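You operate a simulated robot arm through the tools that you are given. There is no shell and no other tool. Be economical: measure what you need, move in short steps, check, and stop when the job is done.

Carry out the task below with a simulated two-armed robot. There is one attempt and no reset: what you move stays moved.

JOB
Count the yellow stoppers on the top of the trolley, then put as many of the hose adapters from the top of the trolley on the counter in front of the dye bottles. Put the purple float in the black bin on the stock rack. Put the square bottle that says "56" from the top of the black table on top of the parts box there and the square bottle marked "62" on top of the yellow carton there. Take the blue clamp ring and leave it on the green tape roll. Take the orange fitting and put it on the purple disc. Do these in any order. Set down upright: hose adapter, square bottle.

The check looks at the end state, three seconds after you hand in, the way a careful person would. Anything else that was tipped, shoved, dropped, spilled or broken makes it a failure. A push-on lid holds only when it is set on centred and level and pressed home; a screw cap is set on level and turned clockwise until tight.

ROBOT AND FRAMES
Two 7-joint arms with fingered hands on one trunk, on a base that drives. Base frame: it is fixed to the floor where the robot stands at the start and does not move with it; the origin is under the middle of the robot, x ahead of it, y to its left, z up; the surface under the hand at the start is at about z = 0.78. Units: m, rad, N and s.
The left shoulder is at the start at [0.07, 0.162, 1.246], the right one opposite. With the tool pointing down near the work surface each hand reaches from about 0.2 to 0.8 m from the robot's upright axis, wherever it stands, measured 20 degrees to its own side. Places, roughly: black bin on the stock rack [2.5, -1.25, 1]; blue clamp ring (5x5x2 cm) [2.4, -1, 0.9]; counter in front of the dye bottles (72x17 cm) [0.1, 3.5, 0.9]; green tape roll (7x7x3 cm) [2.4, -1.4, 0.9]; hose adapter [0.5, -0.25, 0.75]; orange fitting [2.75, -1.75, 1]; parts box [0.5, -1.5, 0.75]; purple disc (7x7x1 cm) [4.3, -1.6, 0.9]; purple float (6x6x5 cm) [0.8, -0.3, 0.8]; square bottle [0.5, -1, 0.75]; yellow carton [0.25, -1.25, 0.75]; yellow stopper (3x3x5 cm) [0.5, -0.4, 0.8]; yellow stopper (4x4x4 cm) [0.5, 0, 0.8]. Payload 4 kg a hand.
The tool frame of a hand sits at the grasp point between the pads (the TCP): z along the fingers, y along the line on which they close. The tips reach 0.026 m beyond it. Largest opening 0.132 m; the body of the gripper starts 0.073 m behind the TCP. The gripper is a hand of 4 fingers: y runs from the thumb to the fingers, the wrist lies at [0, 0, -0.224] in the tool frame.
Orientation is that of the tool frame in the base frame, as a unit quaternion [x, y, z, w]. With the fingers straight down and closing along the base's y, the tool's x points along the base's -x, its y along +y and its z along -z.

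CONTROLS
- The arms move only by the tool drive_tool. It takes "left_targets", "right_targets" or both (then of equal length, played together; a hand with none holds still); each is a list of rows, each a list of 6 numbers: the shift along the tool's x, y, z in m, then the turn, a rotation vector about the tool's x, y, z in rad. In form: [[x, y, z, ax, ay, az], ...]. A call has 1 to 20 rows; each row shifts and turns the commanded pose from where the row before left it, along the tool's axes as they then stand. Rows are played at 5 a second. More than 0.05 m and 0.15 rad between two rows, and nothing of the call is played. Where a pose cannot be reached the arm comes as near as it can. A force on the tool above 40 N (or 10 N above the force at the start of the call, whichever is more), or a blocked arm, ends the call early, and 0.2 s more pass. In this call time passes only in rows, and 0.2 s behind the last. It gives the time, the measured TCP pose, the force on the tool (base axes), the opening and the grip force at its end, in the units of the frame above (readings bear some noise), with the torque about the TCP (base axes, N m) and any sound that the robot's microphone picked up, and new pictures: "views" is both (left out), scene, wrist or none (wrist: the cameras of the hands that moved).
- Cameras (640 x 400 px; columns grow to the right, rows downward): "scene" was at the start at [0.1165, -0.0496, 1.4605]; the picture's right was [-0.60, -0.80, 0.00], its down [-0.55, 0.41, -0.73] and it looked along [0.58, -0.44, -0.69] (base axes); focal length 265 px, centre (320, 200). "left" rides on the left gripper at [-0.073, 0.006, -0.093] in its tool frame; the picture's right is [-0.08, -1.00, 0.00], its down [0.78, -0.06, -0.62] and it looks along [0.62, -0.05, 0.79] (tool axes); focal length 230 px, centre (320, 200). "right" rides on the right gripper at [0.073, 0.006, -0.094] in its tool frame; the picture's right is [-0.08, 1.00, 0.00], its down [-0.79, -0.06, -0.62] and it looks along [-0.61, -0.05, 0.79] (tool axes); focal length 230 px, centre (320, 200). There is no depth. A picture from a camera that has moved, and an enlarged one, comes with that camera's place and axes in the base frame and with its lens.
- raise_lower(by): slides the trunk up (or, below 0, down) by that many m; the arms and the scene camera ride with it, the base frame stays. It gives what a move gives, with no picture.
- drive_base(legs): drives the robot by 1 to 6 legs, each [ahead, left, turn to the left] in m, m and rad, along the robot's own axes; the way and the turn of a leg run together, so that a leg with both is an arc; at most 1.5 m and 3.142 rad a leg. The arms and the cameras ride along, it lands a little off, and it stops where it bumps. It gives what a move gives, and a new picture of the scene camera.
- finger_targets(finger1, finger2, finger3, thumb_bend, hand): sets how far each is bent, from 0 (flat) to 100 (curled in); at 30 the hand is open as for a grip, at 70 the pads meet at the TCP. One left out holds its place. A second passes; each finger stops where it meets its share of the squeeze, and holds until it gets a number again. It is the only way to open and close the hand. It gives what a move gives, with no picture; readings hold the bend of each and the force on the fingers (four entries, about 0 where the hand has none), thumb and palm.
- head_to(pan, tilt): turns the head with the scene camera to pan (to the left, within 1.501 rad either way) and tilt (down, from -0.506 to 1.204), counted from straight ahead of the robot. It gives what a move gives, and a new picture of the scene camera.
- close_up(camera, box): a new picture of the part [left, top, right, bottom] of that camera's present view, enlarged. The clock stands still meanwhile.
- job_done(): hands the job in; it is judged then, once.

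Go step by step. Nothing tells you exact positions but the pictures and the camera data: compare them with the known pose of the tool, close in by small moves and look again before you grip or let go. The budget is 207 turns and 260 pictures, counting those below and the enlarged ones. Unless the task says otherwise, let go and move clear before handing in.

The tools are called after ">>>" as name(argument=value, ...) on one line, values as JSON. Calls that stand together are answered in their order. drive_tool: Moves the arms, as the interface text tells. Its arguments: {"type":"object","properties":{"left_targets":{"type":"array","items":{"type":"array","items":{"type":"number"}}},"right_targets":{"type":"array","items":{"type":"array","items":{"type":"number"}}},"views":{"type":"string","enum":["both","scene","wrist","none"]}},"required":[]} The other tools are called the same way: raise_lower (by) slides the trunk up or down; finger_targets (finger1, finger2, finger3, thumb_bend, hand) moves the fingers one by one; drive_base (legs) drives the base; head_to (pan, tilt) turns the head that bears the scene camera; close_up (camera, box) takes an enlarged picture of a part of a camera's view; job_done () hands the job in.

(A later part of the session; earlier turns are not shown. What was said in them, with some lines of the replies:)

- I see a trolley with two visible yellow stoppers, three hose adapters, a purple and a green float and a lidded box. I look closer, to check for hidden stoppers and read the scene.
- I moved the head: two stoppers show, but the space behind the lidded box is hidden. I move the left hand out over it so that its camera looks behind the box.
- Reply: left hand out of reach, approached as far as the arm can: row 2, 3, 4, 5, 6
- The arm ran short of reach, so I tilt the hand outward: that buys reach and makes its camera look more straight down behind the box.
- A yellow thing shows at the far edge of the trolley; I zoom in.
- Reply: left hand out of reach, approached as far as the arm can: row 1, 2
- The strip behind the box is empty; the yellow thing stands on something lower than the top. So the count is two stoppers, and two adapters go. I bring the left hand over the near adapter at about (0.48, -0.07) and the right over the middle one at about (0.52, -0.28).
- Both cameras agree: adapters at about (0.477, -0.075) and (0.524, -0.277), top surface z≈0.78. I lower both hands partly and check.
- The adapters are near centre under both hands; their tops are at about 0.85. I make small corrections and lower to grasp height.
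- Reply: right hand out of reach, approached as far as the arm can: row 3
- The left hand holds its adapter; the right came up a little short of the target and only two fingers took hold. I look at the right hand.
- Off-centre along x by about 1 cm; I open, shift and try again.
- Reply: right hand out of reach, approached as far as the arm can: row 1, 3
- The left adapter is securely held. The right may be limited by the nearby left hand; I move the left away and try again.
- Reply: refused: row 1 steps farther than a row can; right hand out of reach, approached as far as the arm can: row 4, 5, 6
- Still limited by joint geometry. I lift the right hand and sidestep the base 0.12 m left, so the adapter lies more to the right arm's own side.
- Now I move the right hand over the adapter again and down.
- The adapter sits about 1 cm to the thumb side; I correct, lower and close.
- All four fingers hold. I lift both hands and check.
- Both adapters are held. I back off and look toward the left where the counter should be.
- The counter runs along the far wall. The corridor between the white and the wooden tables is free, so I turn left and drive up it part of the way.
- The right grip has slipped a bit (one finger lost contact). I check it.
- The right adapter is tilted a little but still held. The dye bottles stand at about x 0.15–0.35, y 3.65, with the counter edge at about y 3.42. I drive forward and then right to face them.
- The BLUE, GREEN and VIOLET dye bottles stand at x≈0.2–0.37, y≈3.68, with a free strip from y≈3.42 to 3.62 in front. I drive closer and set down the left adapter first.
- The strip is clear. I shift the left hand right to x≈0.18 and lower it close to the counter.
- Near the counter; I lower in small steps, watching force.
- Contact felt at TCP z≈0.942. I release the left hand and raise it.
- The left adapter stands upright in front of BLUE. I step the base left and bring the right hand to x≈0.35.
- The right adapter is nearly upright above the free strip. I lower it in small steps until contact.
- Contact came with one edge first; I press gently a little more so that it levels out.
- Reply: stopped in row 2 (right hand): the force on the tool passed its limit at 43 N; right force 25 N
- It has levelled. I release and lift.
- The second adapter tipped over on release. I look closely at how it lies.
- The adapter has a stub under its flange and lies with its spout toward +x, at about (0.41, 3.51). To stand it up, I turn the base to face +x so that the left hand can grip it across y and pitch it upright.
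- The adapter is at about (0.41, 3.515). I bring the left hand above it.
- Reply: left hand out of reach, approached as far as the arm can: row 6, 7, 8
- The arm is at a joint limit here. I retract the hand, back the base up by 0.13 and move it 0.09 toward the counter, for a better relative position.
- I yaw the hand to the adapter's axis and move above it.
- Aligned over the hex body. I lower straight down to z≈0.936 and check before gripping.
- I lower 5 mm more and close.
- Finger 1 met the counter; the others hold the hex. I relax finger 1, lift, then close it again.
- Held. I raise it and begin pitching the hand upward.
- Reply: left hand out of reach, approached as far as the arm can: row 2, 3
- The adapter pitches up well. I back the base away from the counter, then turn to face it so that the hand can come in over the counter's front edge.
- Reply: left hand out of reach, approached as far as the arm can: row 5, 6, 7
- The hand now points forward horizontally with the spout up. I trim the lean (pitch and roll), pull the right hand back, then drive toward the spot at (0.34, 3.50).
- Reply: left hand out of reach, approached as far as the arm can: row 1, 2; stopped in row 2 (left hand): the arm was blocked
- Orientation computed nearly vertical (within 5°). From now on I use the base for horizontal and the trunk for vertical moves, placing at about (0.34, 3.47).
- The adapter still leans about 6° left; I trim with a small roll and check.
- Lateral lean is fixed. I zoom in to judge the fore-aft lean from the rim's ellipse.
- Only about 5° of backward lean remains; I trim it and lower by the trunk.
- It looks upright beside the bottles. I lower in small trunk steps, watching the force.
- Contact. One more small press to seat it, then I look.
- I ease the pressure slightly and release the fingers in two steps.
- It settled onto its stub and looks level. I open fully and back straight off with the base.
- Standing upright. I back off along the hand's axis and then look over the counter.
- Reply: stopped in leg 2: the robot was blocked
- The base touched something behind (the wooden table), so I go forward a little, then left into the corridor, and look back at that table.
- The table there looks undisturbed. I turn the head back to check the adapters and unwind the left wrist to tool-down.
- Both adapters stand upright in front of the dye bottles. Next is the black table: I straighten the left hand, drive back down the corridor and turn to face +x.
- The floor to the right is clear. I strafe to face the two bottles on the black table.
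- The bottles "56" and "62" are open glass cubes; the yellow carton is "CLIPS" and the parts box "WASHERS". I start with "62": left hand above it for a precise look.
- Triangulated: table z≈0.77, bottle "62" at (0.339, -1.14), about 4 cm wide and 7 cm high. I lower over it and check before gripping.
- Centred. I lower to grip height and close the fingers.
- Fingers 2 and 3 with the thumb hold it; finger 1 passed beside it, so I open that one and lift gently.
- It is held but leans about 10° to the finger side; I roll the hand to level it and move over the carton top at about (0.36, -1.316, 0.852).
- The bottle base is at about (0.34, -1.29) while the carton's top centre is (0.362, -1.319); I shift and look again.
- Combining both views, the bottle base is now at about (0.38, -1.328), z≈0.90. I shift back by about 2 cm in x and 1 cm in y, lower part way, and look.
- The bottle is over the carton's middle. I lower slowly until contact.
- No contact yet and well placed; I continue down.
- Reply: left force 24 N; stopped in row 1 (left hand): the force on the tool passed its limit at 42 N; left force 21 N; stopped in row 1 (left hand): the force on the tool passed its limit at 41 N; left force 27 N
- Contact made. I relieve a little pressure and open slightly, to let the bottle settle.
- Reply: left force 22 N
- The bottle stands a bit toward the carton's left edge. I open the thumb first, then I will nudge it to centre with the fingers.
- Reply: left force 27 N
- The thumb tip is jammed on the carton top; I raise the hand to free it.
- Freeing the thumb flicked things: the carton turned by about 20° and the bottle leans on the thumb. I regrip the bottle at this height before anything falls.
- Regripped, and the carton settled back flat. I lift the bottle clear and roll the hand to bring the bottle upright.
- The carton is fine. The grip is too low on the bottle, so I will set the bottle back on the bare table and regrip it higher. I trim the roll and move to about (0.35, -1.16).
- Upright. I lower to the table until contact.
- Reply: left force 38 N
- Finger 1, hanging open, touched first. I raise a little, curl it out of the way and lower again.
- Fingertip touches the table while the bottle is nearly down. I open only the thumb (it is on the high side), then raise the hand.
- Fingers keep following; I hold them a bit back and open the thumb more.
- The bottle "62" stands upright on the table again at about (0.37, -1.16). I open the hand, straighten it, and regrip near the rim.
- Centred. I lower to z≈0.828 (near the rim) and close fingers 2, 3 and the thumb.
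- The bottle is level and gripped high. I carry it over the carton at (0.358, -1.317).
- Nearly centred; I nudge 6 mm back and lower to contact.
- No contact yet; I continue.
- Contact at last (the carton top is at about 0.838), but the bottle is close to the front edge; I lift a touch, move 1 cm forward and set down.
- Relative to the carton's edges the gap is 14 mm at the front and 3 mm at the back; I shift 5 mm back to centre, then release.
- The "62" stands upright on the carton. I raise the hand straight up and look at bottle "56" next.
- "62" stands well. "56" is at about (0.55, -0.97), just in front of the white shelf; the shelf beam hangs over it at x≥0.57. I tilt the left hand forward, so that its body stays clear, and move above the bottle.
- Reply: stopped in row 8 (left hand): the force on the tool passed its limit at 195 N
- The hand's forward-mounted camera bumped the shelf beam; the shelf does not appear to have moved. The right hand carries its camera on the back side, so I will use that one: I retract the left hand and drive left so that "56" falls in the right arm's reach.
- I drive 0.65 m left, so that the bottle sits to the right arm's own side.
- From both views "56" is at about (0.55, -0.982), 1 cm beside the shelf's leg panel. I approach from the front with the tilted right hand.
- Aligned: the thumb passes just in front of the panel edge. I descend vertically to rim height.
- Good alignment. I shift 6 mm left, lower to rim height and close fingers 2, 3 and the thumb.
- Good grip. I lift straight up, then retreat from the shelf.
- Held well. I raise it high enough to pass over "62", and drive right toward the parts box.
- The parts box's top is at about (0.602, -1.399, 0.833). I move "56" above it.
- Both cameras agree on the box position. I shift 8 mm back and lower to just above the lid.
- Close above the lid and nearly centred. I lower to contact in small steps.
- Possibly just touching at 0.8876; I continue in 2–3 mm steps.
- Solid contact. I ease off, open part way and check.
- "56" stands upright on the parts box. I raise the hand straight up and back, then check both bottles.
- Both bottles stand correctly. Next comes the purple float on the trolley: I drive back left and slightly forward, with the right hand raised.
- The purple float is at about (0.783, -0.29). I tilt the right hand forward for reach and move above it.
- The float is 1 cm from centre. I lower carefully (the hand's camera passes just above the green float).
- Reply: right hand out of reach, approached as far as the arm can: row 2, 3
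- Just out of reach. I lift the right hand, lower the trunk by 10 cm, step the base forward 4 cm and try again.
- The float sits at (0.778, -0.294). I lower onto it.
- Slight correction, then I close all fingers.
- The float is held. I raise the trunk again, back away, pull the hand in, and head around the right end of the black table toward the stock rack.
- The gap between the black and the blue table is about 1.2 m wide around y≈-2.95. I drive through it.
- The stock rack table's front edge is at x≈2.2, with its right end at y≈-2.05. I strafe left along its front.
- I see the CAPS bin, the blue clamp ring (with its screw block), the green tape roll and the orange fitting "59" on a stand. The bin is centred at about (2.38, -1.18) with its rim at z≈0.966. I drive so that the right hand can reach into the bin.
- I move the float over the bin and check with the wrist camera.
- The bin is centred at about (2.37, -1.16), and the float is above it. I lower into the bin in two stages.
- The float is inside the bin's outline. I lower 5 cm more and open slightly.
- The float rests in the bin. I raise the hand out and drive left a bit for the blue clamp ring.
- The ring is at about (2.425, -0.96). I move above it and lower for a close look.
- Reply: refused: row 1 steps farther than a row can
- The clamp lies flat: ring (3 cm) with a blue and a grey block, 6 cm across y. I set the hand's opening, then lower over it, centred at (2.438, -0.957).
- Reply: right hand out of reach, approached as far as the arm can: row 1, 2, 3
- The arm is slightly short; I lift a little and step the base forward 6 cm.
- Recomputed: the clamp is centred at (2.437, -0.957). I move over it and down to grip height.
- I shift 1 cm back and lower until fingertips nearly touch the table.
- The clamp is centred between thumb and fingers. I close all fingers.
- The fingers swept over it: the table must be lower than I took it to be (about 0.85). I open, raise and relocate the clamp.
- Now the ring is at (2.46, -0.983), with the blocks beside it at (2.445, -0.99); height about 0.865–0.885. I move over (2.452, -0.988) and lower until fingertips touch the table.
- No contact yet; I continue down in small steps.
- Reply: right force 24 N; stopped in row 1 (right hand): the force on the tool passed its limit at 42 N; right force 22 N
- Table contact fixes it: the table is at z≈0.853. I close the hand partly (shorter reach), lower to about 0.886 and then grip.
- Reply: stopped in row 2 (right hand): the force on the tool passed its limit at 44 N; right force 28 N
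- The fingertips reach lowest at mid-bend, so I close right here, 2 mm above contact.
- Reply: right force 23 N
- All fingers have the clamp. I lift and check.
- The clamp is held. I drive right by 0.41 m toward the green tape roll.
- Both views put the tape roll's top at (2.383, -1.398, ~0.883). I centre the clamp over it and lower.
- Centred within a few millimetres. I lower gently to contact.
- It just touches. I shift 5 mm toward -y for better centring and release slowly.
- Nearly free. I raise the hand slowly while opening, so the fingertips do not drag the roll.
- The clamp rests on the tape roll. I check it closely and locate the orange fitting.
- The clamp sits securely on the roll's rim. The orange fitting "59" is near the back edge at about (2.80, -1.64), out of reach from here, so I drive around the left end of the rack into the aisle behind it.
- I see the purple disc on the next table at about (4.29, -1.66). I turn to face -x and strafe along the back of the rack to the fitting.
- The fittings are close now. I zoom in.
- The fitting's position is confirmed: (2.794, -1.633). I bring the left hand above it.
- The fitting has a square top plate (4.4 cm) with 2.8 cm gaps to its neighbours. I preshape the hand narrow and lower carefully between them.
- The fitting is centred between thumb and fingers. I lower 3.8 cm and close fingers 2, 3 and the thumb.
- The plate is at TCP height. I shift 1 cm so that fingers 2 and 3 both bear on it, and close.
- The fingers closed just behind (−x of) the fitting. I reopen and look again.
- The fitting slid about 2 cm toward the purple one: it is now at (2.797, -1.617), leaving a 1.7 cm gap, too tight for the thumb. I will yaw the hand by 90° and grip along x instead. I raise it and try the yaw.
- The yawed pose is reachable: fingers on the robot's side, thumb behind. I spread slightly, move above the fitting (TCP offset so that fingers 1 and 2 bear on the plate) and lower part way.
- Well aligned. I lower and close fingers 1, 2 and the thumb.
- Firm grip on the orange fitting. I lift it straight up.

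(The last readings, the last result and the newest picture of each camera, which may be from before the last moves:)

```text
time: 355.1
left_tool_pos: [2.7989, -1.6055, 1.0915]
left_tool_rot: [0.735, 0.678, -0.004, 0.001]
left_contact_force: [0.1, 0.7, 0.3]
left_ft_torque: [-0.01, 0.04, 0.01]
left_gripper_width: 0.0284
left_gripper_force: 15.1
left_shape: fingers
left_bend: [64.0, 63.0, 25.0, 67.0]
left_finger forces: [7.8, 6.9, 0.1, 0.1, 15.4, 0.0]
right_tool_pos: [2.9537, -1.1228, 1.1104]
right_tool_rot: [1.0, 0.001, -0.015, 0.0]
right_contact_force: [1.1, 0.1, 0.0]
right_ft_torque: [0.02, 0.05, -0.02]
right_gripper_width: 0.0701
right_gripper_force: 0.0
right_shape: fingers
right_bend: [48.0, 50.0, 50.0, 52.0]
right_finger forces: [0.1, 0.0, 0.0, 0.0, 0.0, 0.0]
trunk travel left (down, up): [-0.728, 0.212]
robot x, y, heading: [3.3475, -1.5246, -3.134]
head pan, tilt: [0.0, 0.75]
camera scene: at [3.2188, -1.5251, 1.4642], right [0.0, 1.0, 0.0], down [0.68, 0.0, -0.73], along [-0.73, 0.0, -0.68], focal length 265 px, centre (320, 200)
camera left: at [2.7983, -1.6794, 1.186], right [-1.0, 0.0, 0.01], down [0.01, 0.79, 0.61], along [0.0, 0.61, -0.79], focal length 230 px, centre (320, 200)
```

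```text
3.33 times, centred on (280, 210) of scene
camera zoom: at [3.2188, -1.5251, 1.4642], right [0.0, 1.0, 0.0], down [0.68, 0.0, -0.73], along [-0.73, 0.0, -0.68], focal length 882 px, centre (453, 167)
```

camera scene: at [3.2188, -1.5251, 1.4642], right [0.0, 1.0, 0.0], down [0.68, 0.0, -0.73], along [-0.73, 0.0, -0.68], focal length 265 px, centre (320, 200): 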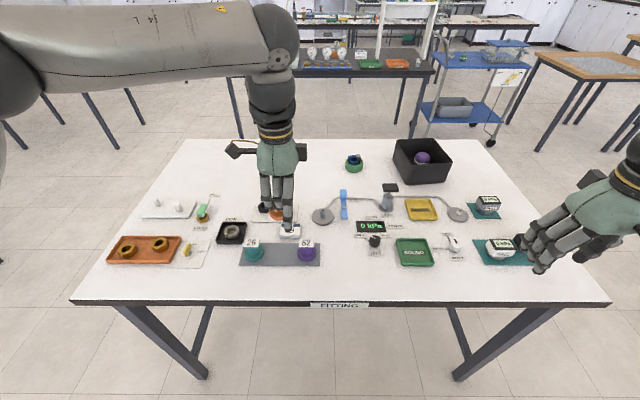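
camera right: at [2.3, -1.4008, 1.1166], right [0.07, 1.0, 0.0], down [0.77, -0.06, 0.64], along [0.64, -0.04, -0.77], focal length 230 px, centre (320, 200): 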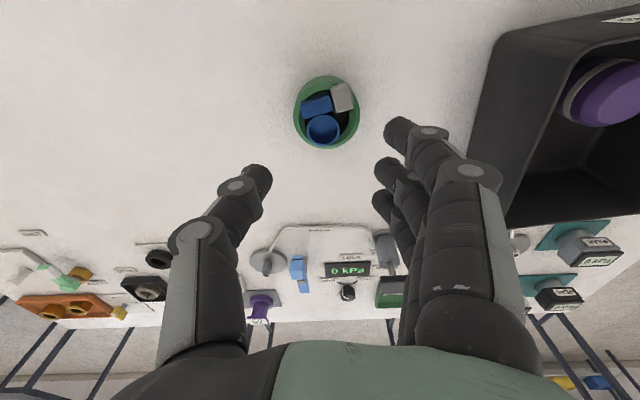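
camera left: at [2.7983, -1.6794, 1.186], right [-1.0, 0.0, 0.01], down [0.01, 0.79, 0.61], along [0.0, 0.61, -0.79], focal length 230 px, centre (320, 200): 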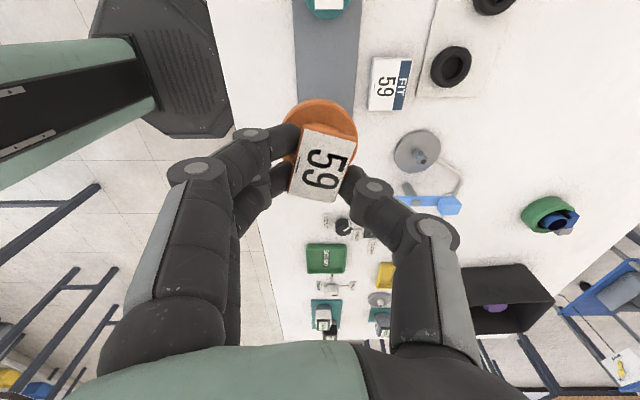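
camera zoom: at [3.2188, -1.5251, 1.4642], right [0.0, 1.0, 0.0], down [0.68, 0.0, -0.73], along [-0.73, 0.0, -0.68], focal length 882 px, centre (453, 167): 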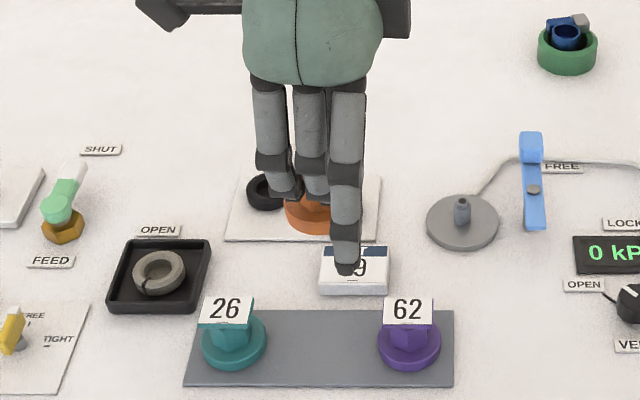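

The fitting is held upright. I back off, turn around to face the disc table, and look for the purple disc.

>>> drive_base(legs=[[-0.17, 0, 0], [0, 0, 3.13], [0, -0.2, 0]])

>>> head_to(pan=0.0, tilt=0.65)

```text
time: 365.1
left_tool_pos: [4.0823, -1.6412, 1.0899]
left_tool_rot: [-0.677, 0.736, -0.001, 0.004]
left_contact_force: [1.2, 0.7, -0.9]
left_ft_torque: [-0.04, 0.04, 0.01]
left_gripper_width: 0.0279
left_gripper_force: 13.1
left_shape: fingers
left_bend: [64.0, 63.0, 25.0, 68.0]
left_finger forces: [7.0, 6.1, 0.1, 0.0, 13.9, 0.1]
right_tool_pos: [3.9231, -2.1222, 1.111]
right_tool_rot: [0.001, 1.0, -0.001, 0.014]
right_contact_force: [0.5, -0.2, 0.1]
right_ft_torque: [0.0, 0.0, 0.03]
right_gripper_width: 0.0699
right_gripper_force: 0.0
right_shape: fingers
right_bend: [48.0, 50.0, 50.0, 52.0]
right_finger forces: [0.1, 0.0, 0.0, 0.0, 0.1, 0.0]
trunk travel left (down, up): [-0.728, 0.212]
robot x, y, heading: [3.5257, -1.7227, 0.001]
head pan, tilt: [0.0, 0.75]
camera scene: at [3.6614, -1.7181, 1.4642], right [0.0, -1.0, 0.0], down [-0.68, 0.0, -0.73], along [0.73, 0.0, -0.68], focal length 265 px, centre (320, 200)
```

scene: 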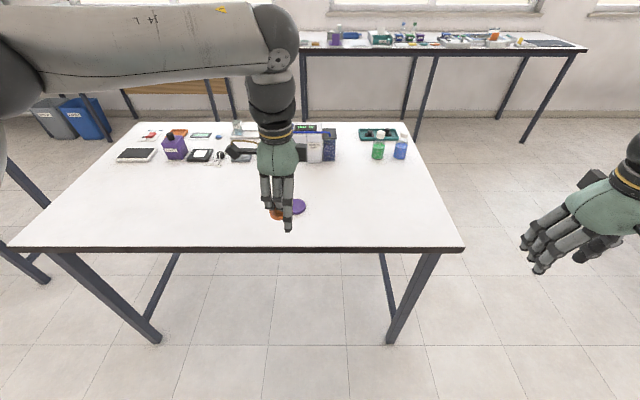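

```text
time: 365.8
left_tool_pos: [4.0816, -1.642, 1.0905]
left_tool_rot: [-0.677, 0.736, 0.001, 0.004]
left_contact_force: [0.4, 0.5, -0.4]
left_ft_torque: [0.0, -0.04, -0.01]
left_gripper_width: 0.0277
left_gripper_force: 13.6
left_shape: fingers
left_bend: [64.0, 63.0, 25.0, 68.0]
left_finger forces: [6.9, 6.0, 0.0, 0.0, 13.9, 0.1]
right_tool_pos: [3.9226, -2.1248, 1.1092]
right_tool_rot: [0.001, 1.0, 0.001, 0.014]
right_contact_force: [0.1, -1.7, -0.1]
right_ft_torque: [0.01, -0.01, 0.01]
right_gripper_width: 0.0698
right_gripper_force: 0.0
right_shape: fingers
right_bend: [48.0, 50.0, 50.0, 52.0]
right_finger forces: [0.0, 0.0, 0.0, 0.0, 0.0, 0.1]
trunk travel left (down, up): [-0.728, 0.212]
robot x, y, heading: [3.5294, -1.7244, -0.0]
head pan, tilt: [0.0, 0.649]
camera scene: at [3.6653, -1.721, 1.4727], right [0.0, -1.0, 0.0], down [-0.61, 0.0, -0.8], along [0.8, 0.0, -0.61], focal length 265 px, centre (320, 200)
```

scene: 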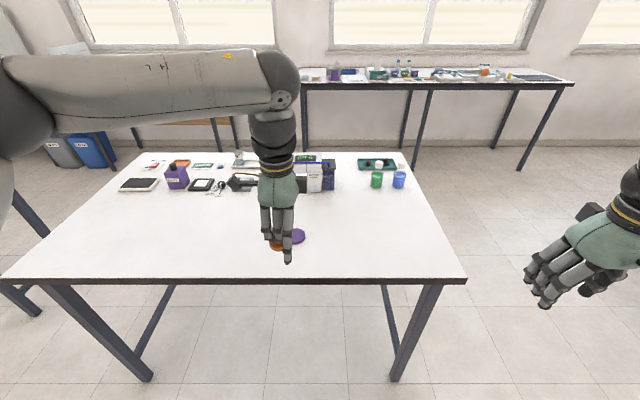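

The disc is at about (4.273, -1.651). I drive forward 0.19 m and check with the wrist camera.

>>> drive_base(legs=[[0.19, -0.01, 0]])

>>> close_up(camera="left", box=[0, 0, 640, 400])

>>> close_up(camera="scene", box=[200, 170, 400, 295])

```text
time: 367.3
left_tool_pos: [4.2648, -1.653, 1.092]
left_tool_rot: [-0.676, 0.737, 0.001, 0.005]
left_contact_force: [-0.1, 0.0, -0.8]
left_ft_torque: [0.01, -0.04, -0.02]
left_gripper_width: 0.0279
left_gripper_force: 12.9
left_shape: fingers
left_bend: [64.0, 63.0, 25.0, 68.0]
left_finger forces: [7.0, 6.0, 0.0, 0.0, 14.0, 0.1]
right_tool_pos: [4.1055, -2.1344, 1.1111]
right_tool_rot: [0.002, 1.0, 0.0, 0.014]
right_contact_force: [-0.2, 0.1, -0.8]
right_ft_torque: [-0.02, -0.01, 0.01]
right_gripper_width: 0.07
right_gripper_force: 0.0
right_shape: fingers
right_bend: [48.0, 50.0, 50.0, 52.0]
right_finger forces: [0.1, 0.0, 0.0, 0.1, 0.0, 0.1]
trunk travel left (down, up): [-0.728, 0.212]
robot x, y, heading: [3.7122, -1.7298, -0.002]
head pan, tilt: [0.0, 0.649]
camera scene: at [3.8476, -1.7305, 1.4731], right [0.0, -1.0, 0.0], down [-0.6, 0.0, -0.8], along [0.8, 0.0, -0.6], focal length 265 px, centre (320, 200)
```

scene: 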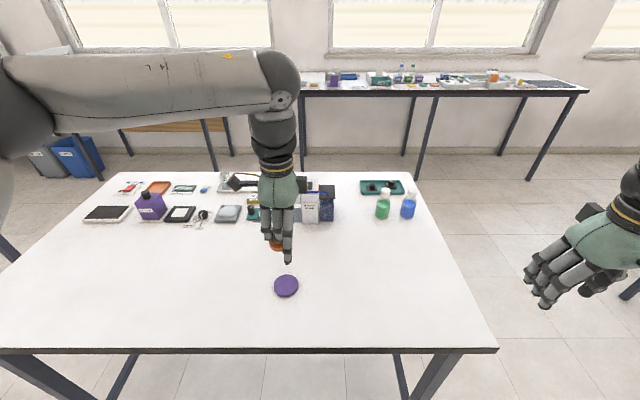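

```text
1.00 times, centred on (320, 200) of left (not enlarged: the box is as wide or as high as the picture)
camera zoom: at [4.264, -1.5816, 1.1862], right [1.0, -0.01, 0.01], down [-0.01, -0.79, 0.61], along [0.0, -0.61, -0.79], focal length 230 px, centre (320, 200)
```

zoom: 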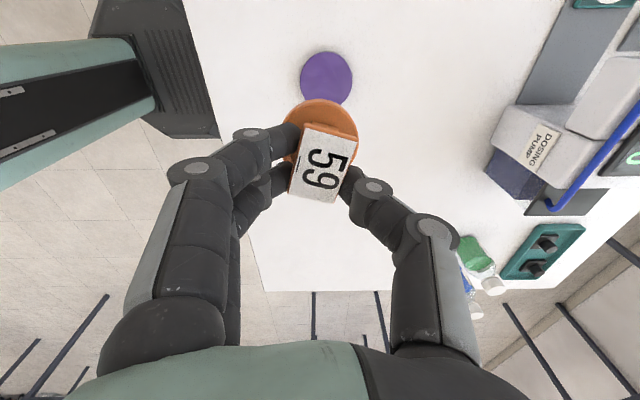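

```text
3.20 times, centred on (300, 232) of scene
camera zoom: at [3.8476, -1.7305, 1.4731], right [0.0, -1.0, 0.0], down [-0.6, 0.0, -0.8], along [0.8, 0.0, -0.6], focal length 847 px, centre (384, 96)
```

zoom: 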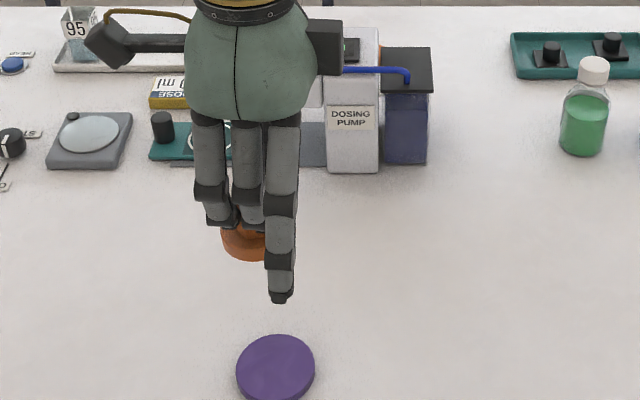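

The fitting's base is at (4.265, -1.638), with the disc at (4.275, -1.638). I shift 1 cm and lower to just above the disc.

>>> drive_tool(left_targets=[[0, -0.01, 0.04, 0, 0, 0], [0, 0, 0.04, 0, 0, 0], [0, 0, 0.04, 0, 0, 0], [0, 0, 0.02, 0, 0, 0]], views="wrist")

>>> close_up(camera="scene", box=[220, 220, 360, 310])

```text
time: 368.3
left_tool_pos: [4.2777, -1.6526, 0.9501]
left_tool_rot: [-0.676, 0.737, 0.0, 0.003]
left_contact_force: [-0.8, 0.0, -0.3]
left_ft_torque: [-0.01, -0.02, -0.02]
left_gripper_width: 0.0276
left_gripper_force: 13.0
left_shape: fingers
left_bend: [64.0, 64.0, 25.0, 68.0]
left_finger forces: [7.0, 6.1, 0.0, 0.0, 13.7, 0.0]
right_tool_pos: [4.1083, -2.1337, 1.1092]
right_tool_rot: [0.002, 1.0, 0.0, 0.014]
right_contact_force: [0.3, 0.0, -0.3]
right_ft_torque: [0.03, 0.0, 0.03]
right_gripper_width: 0.0699
right_gripper_force: 0.0
right_shape: fingers
right_bend: [48.0, 50.0, 50.0, 52.0]
right_finger forces: [0.1, 0.0, 0.0, 0.0, 0.1, 0.0]
trunk travel left (down, up): [-0.728, 0.212]
robot x, y, heading: [3.7143, -1.7289, -0.002]
head pan, tilt: [0.0, 0.649]
camera left: at [4.2764, -1.5812, 1.0452], right [1.0, -0.01, 0.01], down [-0.01, -0.79, 0.61], along [0.0, -0.61, -0.79], focal length 230 px, centre (320, 200)
```

left: 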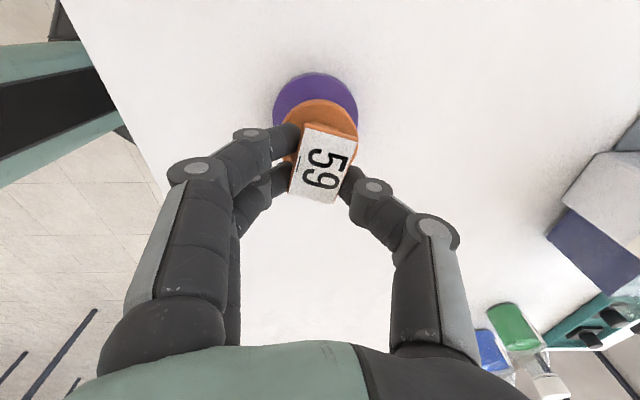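

```text
4.44 times, centred on (290, 265) of scene
camera zoom: at [3.85, -1.7307, 1.4728], right [0.0, -1.0, 0.0], down [-0.6, 0.0, -0.8], along [0.8, 0.0, -0.6], focal length 1177 px, centre (453, -89)
```

zoom: 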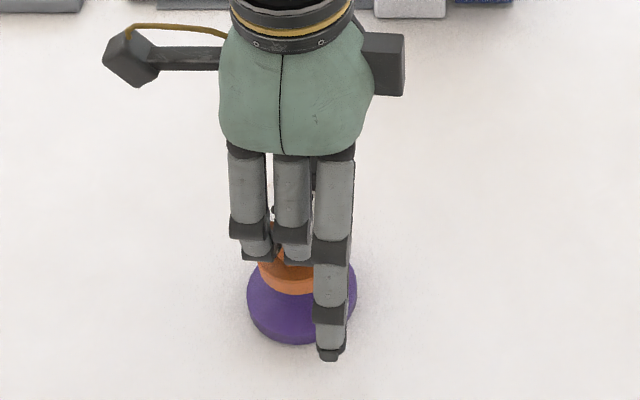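

Centred within 5 mm. I lower to contact.

>>> drive_tool(left_targets=[[0, 0.004, 0.01, 0, 0, 0], [0, 0, 0.006, 0, 0, 0]], views="none")

>>> drive_tool(left_targets=[[0, 0, 0.004, 0, 0, 0]], views="none")

>>> drive_tool(left_targets=[[0, 0, 0.003, 0, 0, 0]], views="none")

```text
time: 368.9
left_tool_pos: [4.2737, -1.6532, 0.9363]
left_tool_rot: [-0.676, 0.737, 0.001, 0.004]
left_contact_force: [-0.3, -0.3, -0.4]
left_ft_torque: [-0.01, 0.0, 0.02]
left_gripper_width: 0.0276
left_gripper_force: 13.3
left_shape: fingers
left_bend: [64.0, 64.0, 25.0, 68.0]
left_finger forces: [6.9, 5.9, 0.0, 0.0, 13.8, 0.0]
right_tool_pos: [4.1071, -2.1348, 1.1096]
right_tool_rot: [0.002, 1.0, 0.001, 0.015]
right_contact_force: [0.8, -0.3, -0.4]
right_ft_torque: [0.02, -0.01, 0.01]
right_gripper_width: 0.0698
right_gripper_force: 0.1
right_shape: fingers
right_bend: [48.0, 50.0, 50.0, 52.0]
right_finger forces: [0.0, 0.0, 0.0, 0.0, 0.0, 0.0]
trunk travel left (down, up): [-0.728, 0.212]
robot x, y, heading: [3.7114, -1.7342, -0.003]
head pan, tilt: [0.0, 0.649]
```

```text
time: 369.3
left_tool_pos: [4.2743, -1.6514, 0.932]
left_tool_rot: [-0.676, 0.737, 0.001, 0.005]
left_contact_force: [-0.4, -0.7, -1.3]
left_ft_torque: [-0.02, -0.01, 0.0]
left_gripper_width: 0.0279
left_gripper_force: 13.8
left_shape: fingers
left_bend: [64.0, 64.0, 25.0, 68.0]
left_finger forces: [7.0, 6.0, 0.1, 0.1, 13.7, 0.0]
right_tool_pos: [4.1075, -2.1338, 1.1082]
right_tool_rot: [0.002, 1.0, 0.0, 0.015]
right_contact_force: [-0.2, 0.3, 0.5]
right_ft_torque: [0.03, 0.0, 0.02]
right_gripper_width: 0.0701
right_gripper_force: 0.0
right_shape: fingers
right_bend: [48.0, 50.0, 50.0, 52.0]
right_finger forces: [0.0, 0.0, 0.1, 0.0, 0.1, 0.0]
trunk travel left (down, up): [-0.728, 0.212]
robot x, y, heading: [3.7107, -1.7318, -0.0]
head pan, tilt: [0.0, 0.649]
```

```text
time: 369.7
left_tool_pos: [4.2736, -1.6526, 0.9279]
left_tool_rot: [-0.677, 0.736, 0.0, 0.004]
left_contact_force: [-0.4, -0.2, 0.0]
left_ft_torque: [-0.01, 0.0, 0.01]
left_gripper_width: 0.0277
left_gripper_force: 13.6
left_shape: fingers
left_bend: [64.0, 64.0, 25.0, 68.0]
left_finger forces: [6.9, 6.0, 0.0, 0.1, 13.8, 0.1]
right_tool_pos: [4.1078, -2.1347, 1.1109]
right_tool_rot: [0.002, 1.0, 0.0, 0.013]
right_contact_force: [0.0, 0.5, 0.3]
right_ft_torque: [0.02, -0.02, 0.0]
right_gripper_width: 0.0702
right_gripper_force: 0.1
right_shape: fingers
right_bend: [48.0, 50.0, 50.0, 52.0]
right_finger forces: [0.1, 0.0, 0.1, 0.0, 0.0, 0.1]
trunk travel left (down, up): [-0.728, 0.212]
robot x, y, heading: [3.7105, -1.7304, -0.001]
head pan, tilt: [0.0, 0.649]
```

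>>> drive_tool(left_targets=[[0, 0, 0.003, 0, 0, 0]], views="none")

>>> drive_tool(left_targets=[[0, 0, 0.003, 0, 0, 0]], views="none")

>>> close_up(camera="left", box=[200, 60, 440, 210])

```text
time: 370.1
left_tool_pos: [4.2717, -1.6526, 0.9265]
left_tool_rot: [-0.676, 0.737, 0.0, 0.005]
left_contact_force: [-0.7, -0.1, 2.0]
left_ft_torque: [0.07, 0.01, 0.03]
left_gripper_width: 0.0278
left_gripper_force: 14.3
left_shape: fingers
left_bend: [64.0, 63.0, 25.0, 68.0]
left_finger forces: [7.8, 6.5, 0.0, 0.0, 14.8, 0.0]
right_tool_pos: [4.1072, -2.1349, 1.1104]
right_tool_rot: [0.002, 1.0, 0.0, 0.015]
right_contact_force: [-0.6, -0.6, 0.9]
right_ft_torque: [0.01, 0.0, 0.02]
right_gripper_width: 0.0701
right_gripper_force: 0.1
right_shape: fingers
right_bend: [48.0, 50.0, 50.0, 52.0]
right_finger forces: [0.0, 0.0, 0.1, 0.1, 0.1, 0.1]
trunk travel left (down, up): [-0.728, 0.212]
robot x, y, heading: [3.7123, -1.7301, -0.0]
head pan, tilt: [0.0, 0.649]
```

```text
time: 370.5
left_tool_pos: [4.2733, -1.6533, 0.9241]
left_tool_rot: [-0.677, 0.736, -0.001, 0.006]
left_contact_force: [1.1, -0.8, 9.7]
left_ft_torque: [0.14, -0.07, -0.01]
left_gripper_width: 0.0272
left_gripper_force: 16.1
left_shape: fingers
left_bend: [66.0, 64.0, 25.0, 68.0]
left_finger forces: [8.9, 6.1, 0.0, 0.0, 17.1, 0.0]
right_tool_pos: [4.1053, -2.1341, 1.1098]
right_tool_rot: [0.002, 1.0, -0.001, 0.015]
right_contact_force: [0.5, -0.3, -0.9]
right_ft_torque: [-0.01, 0.0, -0.04]
right_gripper_width: 0.0699
right_gripper_force: 0.1
right_shape: fingers
right_bend: [48.0, 50.0, 50.0, 52.0]
right_finger forces: [0.0, 0.1, 0.0, 0.0, 0.0, 0.0]
trunk travel left (down, up): [-0.728, 0.212]
robot x, y, heading: [3.7108, -1.73, -0.003]
head pan, tilt: [0.0, 0.649]
```

```text
2.67 times, centred on (320, 135) of left
camera zoom: at [4.2723, -1.582, 1.0189], right [1.0, -0.01, 0.01], down [-0.01, -0.79, 0.61], along [0.0, -0.61, -0.79], focal length 614 px, centre (320, 373)
```

zoom: 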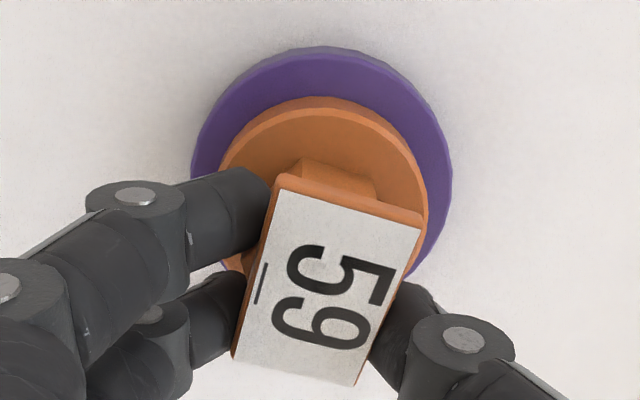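

The fitting is seated on the disc, centred. I release gently and raise the hand.

>>> drive_tool(left_targets=[[0, 0, -0.002, 0, 0, 0]], views="none")

>>> finger_targets(hand="left", finger1=50, finger2=50, finger3=25, thumb_bend=54)

>>> drive_tool(left_targets=[[0, 0, -0.03, 0, 0, 0], [0, 0, -0.04, 0, 0, 0], [0, 0, -0.04, 0, 0, 0], [0, 0, -0.04, 0, 0, 0]], views="none")

>>> drive_base(legs=[[-0.3, 0, 0]])

>>> close_up(camera="scene", box=[200, 170, 400, 295])

```text
time: 370.9
left_tool_pos: [4.2726, -1.6539, 0.9252]
left_tool_rot: [-0.675, 0.738, 0.001, 0.005]
left_contact_force: [0.8, -1.5, 5.7]
left_ft_torque: [0.08, -0.08, -0.03]
left_gripper_width: 0.0272
left_gripper_force: 16.2
left_shape: fingers
left_bend: [66.0, 64.0, 25.0, 68.0]
left_finger forces: [8.3, 6.7, 0.0, 0.0, 17.1, 0.1]
right_tool_pos: [4.1065, -2.1341, 1.1099]
right_tool_rot: [0.002, 1.0, 0.001, 0.015]
right_contact_force: [0.6, 0.6, 0.2]
right_ft_torque: [0.01, -0.03, -0.02]
right_gripper_width: 0.0701
right_gripper_force: 0.0
right_shape: fingers
right_bend: [48.0, 50.0, 50.0, 52.0]
right_finger forces: [0.1, 0.0, 0.0, 0.0, 0.0, 0.1]
trunk travel left (down, up): [-0.728, 0.212]
robot x, y, heading: [3.7125, -1.7327, -0.001]
head pan, tilt: [0.0, 0.649]
```

```text
time: 371.9
left_tool_pos: [4.2726, -1.6527, 0.9243]
left_tool_rot: [-0.676, 0.737, 0.0, 0.005]
left_contact_force: [0.4, -0.4, 0.8]
left_ft_torque: [-0.01, 0.01, -0.01]
left_gripper_width: 0.0635
left_gripper_force: 0.0
left_shape: fingers
left_bend: [50.0, 50.0, 25.0, 54.0]
left_finger forces: [0.0, 0.0, 0.0, 0.0, 0.0, 0.1]
right_tool_pos: [4.1071, -2.1347, 1.1093]
right_tool_rot: [0.002, 1.0, 0.0, 0.014]
right_contact_force: [-0.8, 0.5, -0.5]
right_ft_torque: [0.0, 0.0, -0.03]
right_gripper_width: 0.0701
right_gripper_force: 0.0
right_shape: fingers
right_bend: [48.0, 50.0, 50.0, 52.0]
right_finger forces: [0.1, 0.0, 0.1, 0.0, 0.0, 0.0]
trunk travel left (down, up): [-0.728, 0.212]
robot x, y, heading: [3.7149, -1.7294, -0.003]
head pan, tilt: [0.0, 0.649]
```

```text
time: 372.9
left_tool_pos: [4.2678, -1.6575, 1.0728]
left_tool_rot: [-0.676, 0.736, 0.0, 0.006]
left_contact_force: [-0.3, 0.2, -0.4]
left_ft_torque: [-0.01, -0.04, 0.03]
left_gripper_width: 0.0637
left_gripper_force: 0.0
left_shape: fingers
left_bend: [50.0, 50.0, 25.0, 54.0]
left_finger forces: [0.0, 0.0, 0.0, 0.1, 0.0, 0.0]
right_tool_pos: [4.1054, -2.1359, 1.1108]
right_tool_rot: [0.002, 1.0, 0.0, 0.015]
right_contact_force: [-0.4, -0.2, 0.0]
right_ft_torque: [-0.01, 0.02, 0.02]
right_gripper_width: 0.07
right_gripper_force: 0.2
right_shape: fingers
right_bend: [48.0, 50.0, 50.0, 52.0]
right_finger forces: [0.0, 0.1, 0.1, 0.0, 0.0, 0.0]
trunk travel left (down, up): [-0.728, 0.212]
robot x, y, heading: [3.7155, -1.7313, -0.003]
head pan, tilt: [0.0, 0.649]
```

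```text
time: 375.0
left_tool_pos: [3.9699, -1.6558, 1.0721]
left_tool_rot: [-0.677, 0.736, 0.002, 0.004]
left_contact_force: [0.5, -0.2, -0.6]
left_ft_torque: [-0.02, 0.02, 0.02]
left_gripper_width: 0.0632
left_gripper_force: 0.1
left_shape: fingers
left_bend: [50.0, 50.0, 25.0, 54.0]
left_finger forces: [0.1, 0.1, 0.1, 0.1, 0.1, 0.0]
right_tool_pos: [3.8085, -2.135, 1.1103]
right_tool_rot: [0.001, 1.0, 0.0, 0.014]
right_contact_force: [-0.1, 0.1, 0.1]
right_ft_torque: [-0.01, 0.04, 0.0]
right_gripper_width: 0.07
right_gripper_force: 0.0
right_shape: fingers
right_bend: [48.0, 50.0, 50.0, 52.0]
right_finger forces: [0.0, 0.0, 0.0, 0.1, 0.1, 0.1]
trunk travel left (down, up): [-0.728, 0.212]
robot x, y, heading: [3.4148, -1.729, 0.002]
head pan, tilt: [0.0, 0.649]
camera scene: at [3.5516, -1.7304, 1.4726], right [0.0, -1.0, 0.0], down [-0.61, 0.0, -0.8], along [0.8, 0.0, -0.61], focal length 265 px, centre (320, 200)
```

scene: 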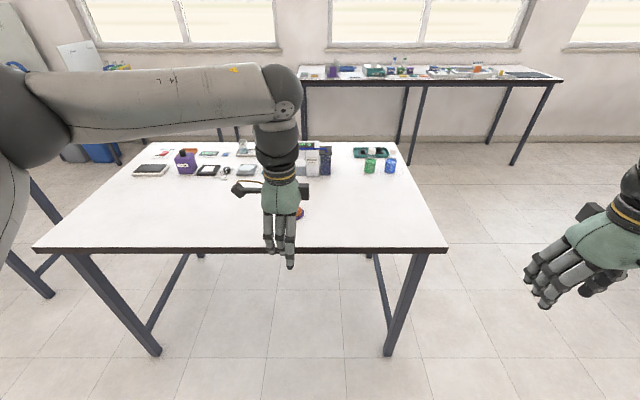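

```text
3.20 times, centred on (300, 232) of scene
camera zoom: at [3.5516, -1.7304, 1.4726], right [0.0, -1.0, 0.0], down [-0.61, 0.0, -0.8], along [0.8, 0.0, -0.61], focal length 847 px, centre (384, 96)
```

zoom: 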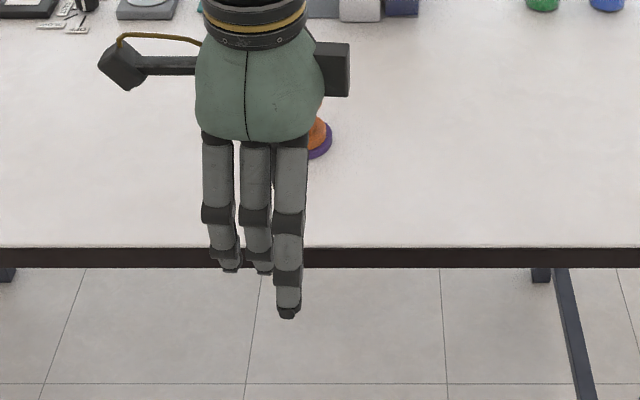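

The fitting appears to stand on the disc. I step aside for one clear final look.

>>> drive_base(legs=[[0, 0.3, 0]])

>>> close_up(camera="scene", box=[340, 160, 480, 250])

```text
time: 377.0
left_tool_pos: [3.9727, -1.3648, 1.0722]
left_tool_rot: [-0.672, 0.74, 0.001, 0.005]
left_contact_force: [0.6, -0.9, 0.5]
left_ft_torque: [-0.01, 0.0, -0.01]
left_gripper_width: 0.0634
left_gripper_force: 0.0
left_shape: fingers
left_bend: [50.0, 50.0, 25.0, 54.0]
left_finger forces: [0.0, 0.0, 0.0, 0.1, 0.1, 0.1]
right_tool_pos: [3.8041, -1.84, 1.1085]
right_tool_rot: [0.007, 1.0, 0.001, 0.015]
right_contact_force: [0.3, -0.2, 0.4]
right_ft_torque: [-0.02, 0.02, 0.01]
right_gripper_width: 0.0698
right_gripper_force: 0.2
right_shape: fingers
right_bend: [48.0, 50.0, 50.0, 52.0]
right_finger forces: [0.0, 0.0, 0.0, 0.0, 0.0, 0.1]
trunk travel left (down, up): [-0.728, 0.212]
robot x, y, heading: [3.4169, -1.4306, -0.008]
head pan, tilt: [0.0, 0.649]
camera scene: at [3.5518, -1.4347, 1.4728], right [-0.01, -1.0, 0.0], down [-0.6, 0.01, -0.8], along [0.8, -0.01, -0.6], focal length 265 px, centre (320, 200)
```

scene: 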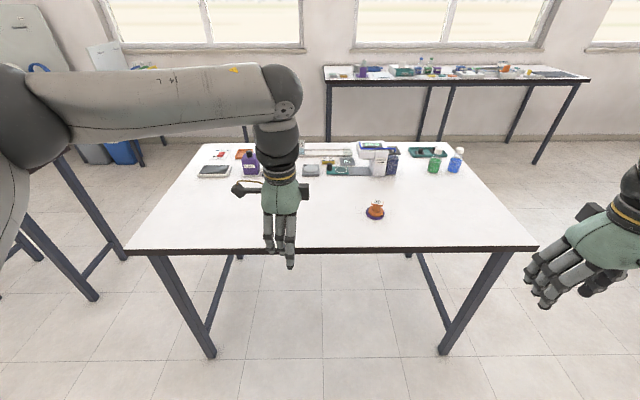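

```text
4.44 times, centred on (410, 205) of scene
camera zoom: at [3.5518, -1.4347, 1.4728], right [-0.01, -1.0, 0.0], down [-0.6, 0.01, -0.8], along [0.8, -0.01, -0.6], focal length 1177 px, centre (-80, 178)
```

zoom: 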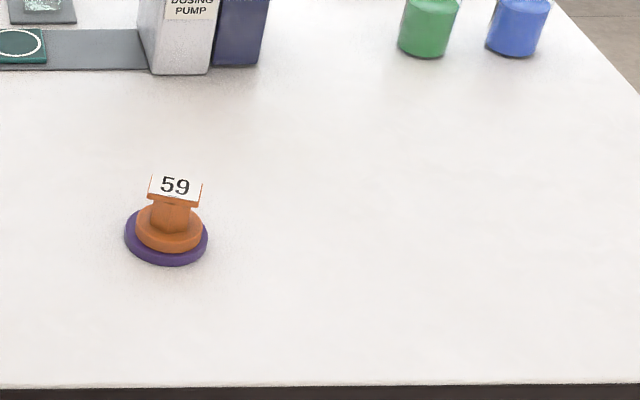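

The orange fitting stands upright and centred on the purple disc, both hands are empty and clear, and every part of the job is in place, so I hand it in.

>>> job_done()

```text
The job is handed in.
```

I counted two yellow stoppers on the trolley top and handed the job in with every item placed, though a few things were disturbed on the way.

- **Hose adapters:** two stand upright on the counter in front of the dye bottles. One tipped over when I first released it there, and I stood it up again.
- **Purple float:** it is in the black bin on the stock rack.
- **Square bottles:** "56" stands upright on the parts box. "62" stands upright on the yellow carton. My first try at "62" left the carton slightly turned.
- **Blue clamp ring:** it rests on the rim of the green tape roll.
- **Orange fitting:** it stands centred on the purple disc. While I was gripping it, it slid about 2 cm toward the purple fitting beside it; that one stayed upright.

The left hand bumped the white shelf on the black table hard, with a force reading of 195 N. The base also touched something behind it while backing away from the counter, probably the wooden table. The shelf and the part of that table I could see afterwards looked unmoved.

I did not open the lidded box on the trolley, so the count covers only stoppers standing in the open, including the strip behind the box.
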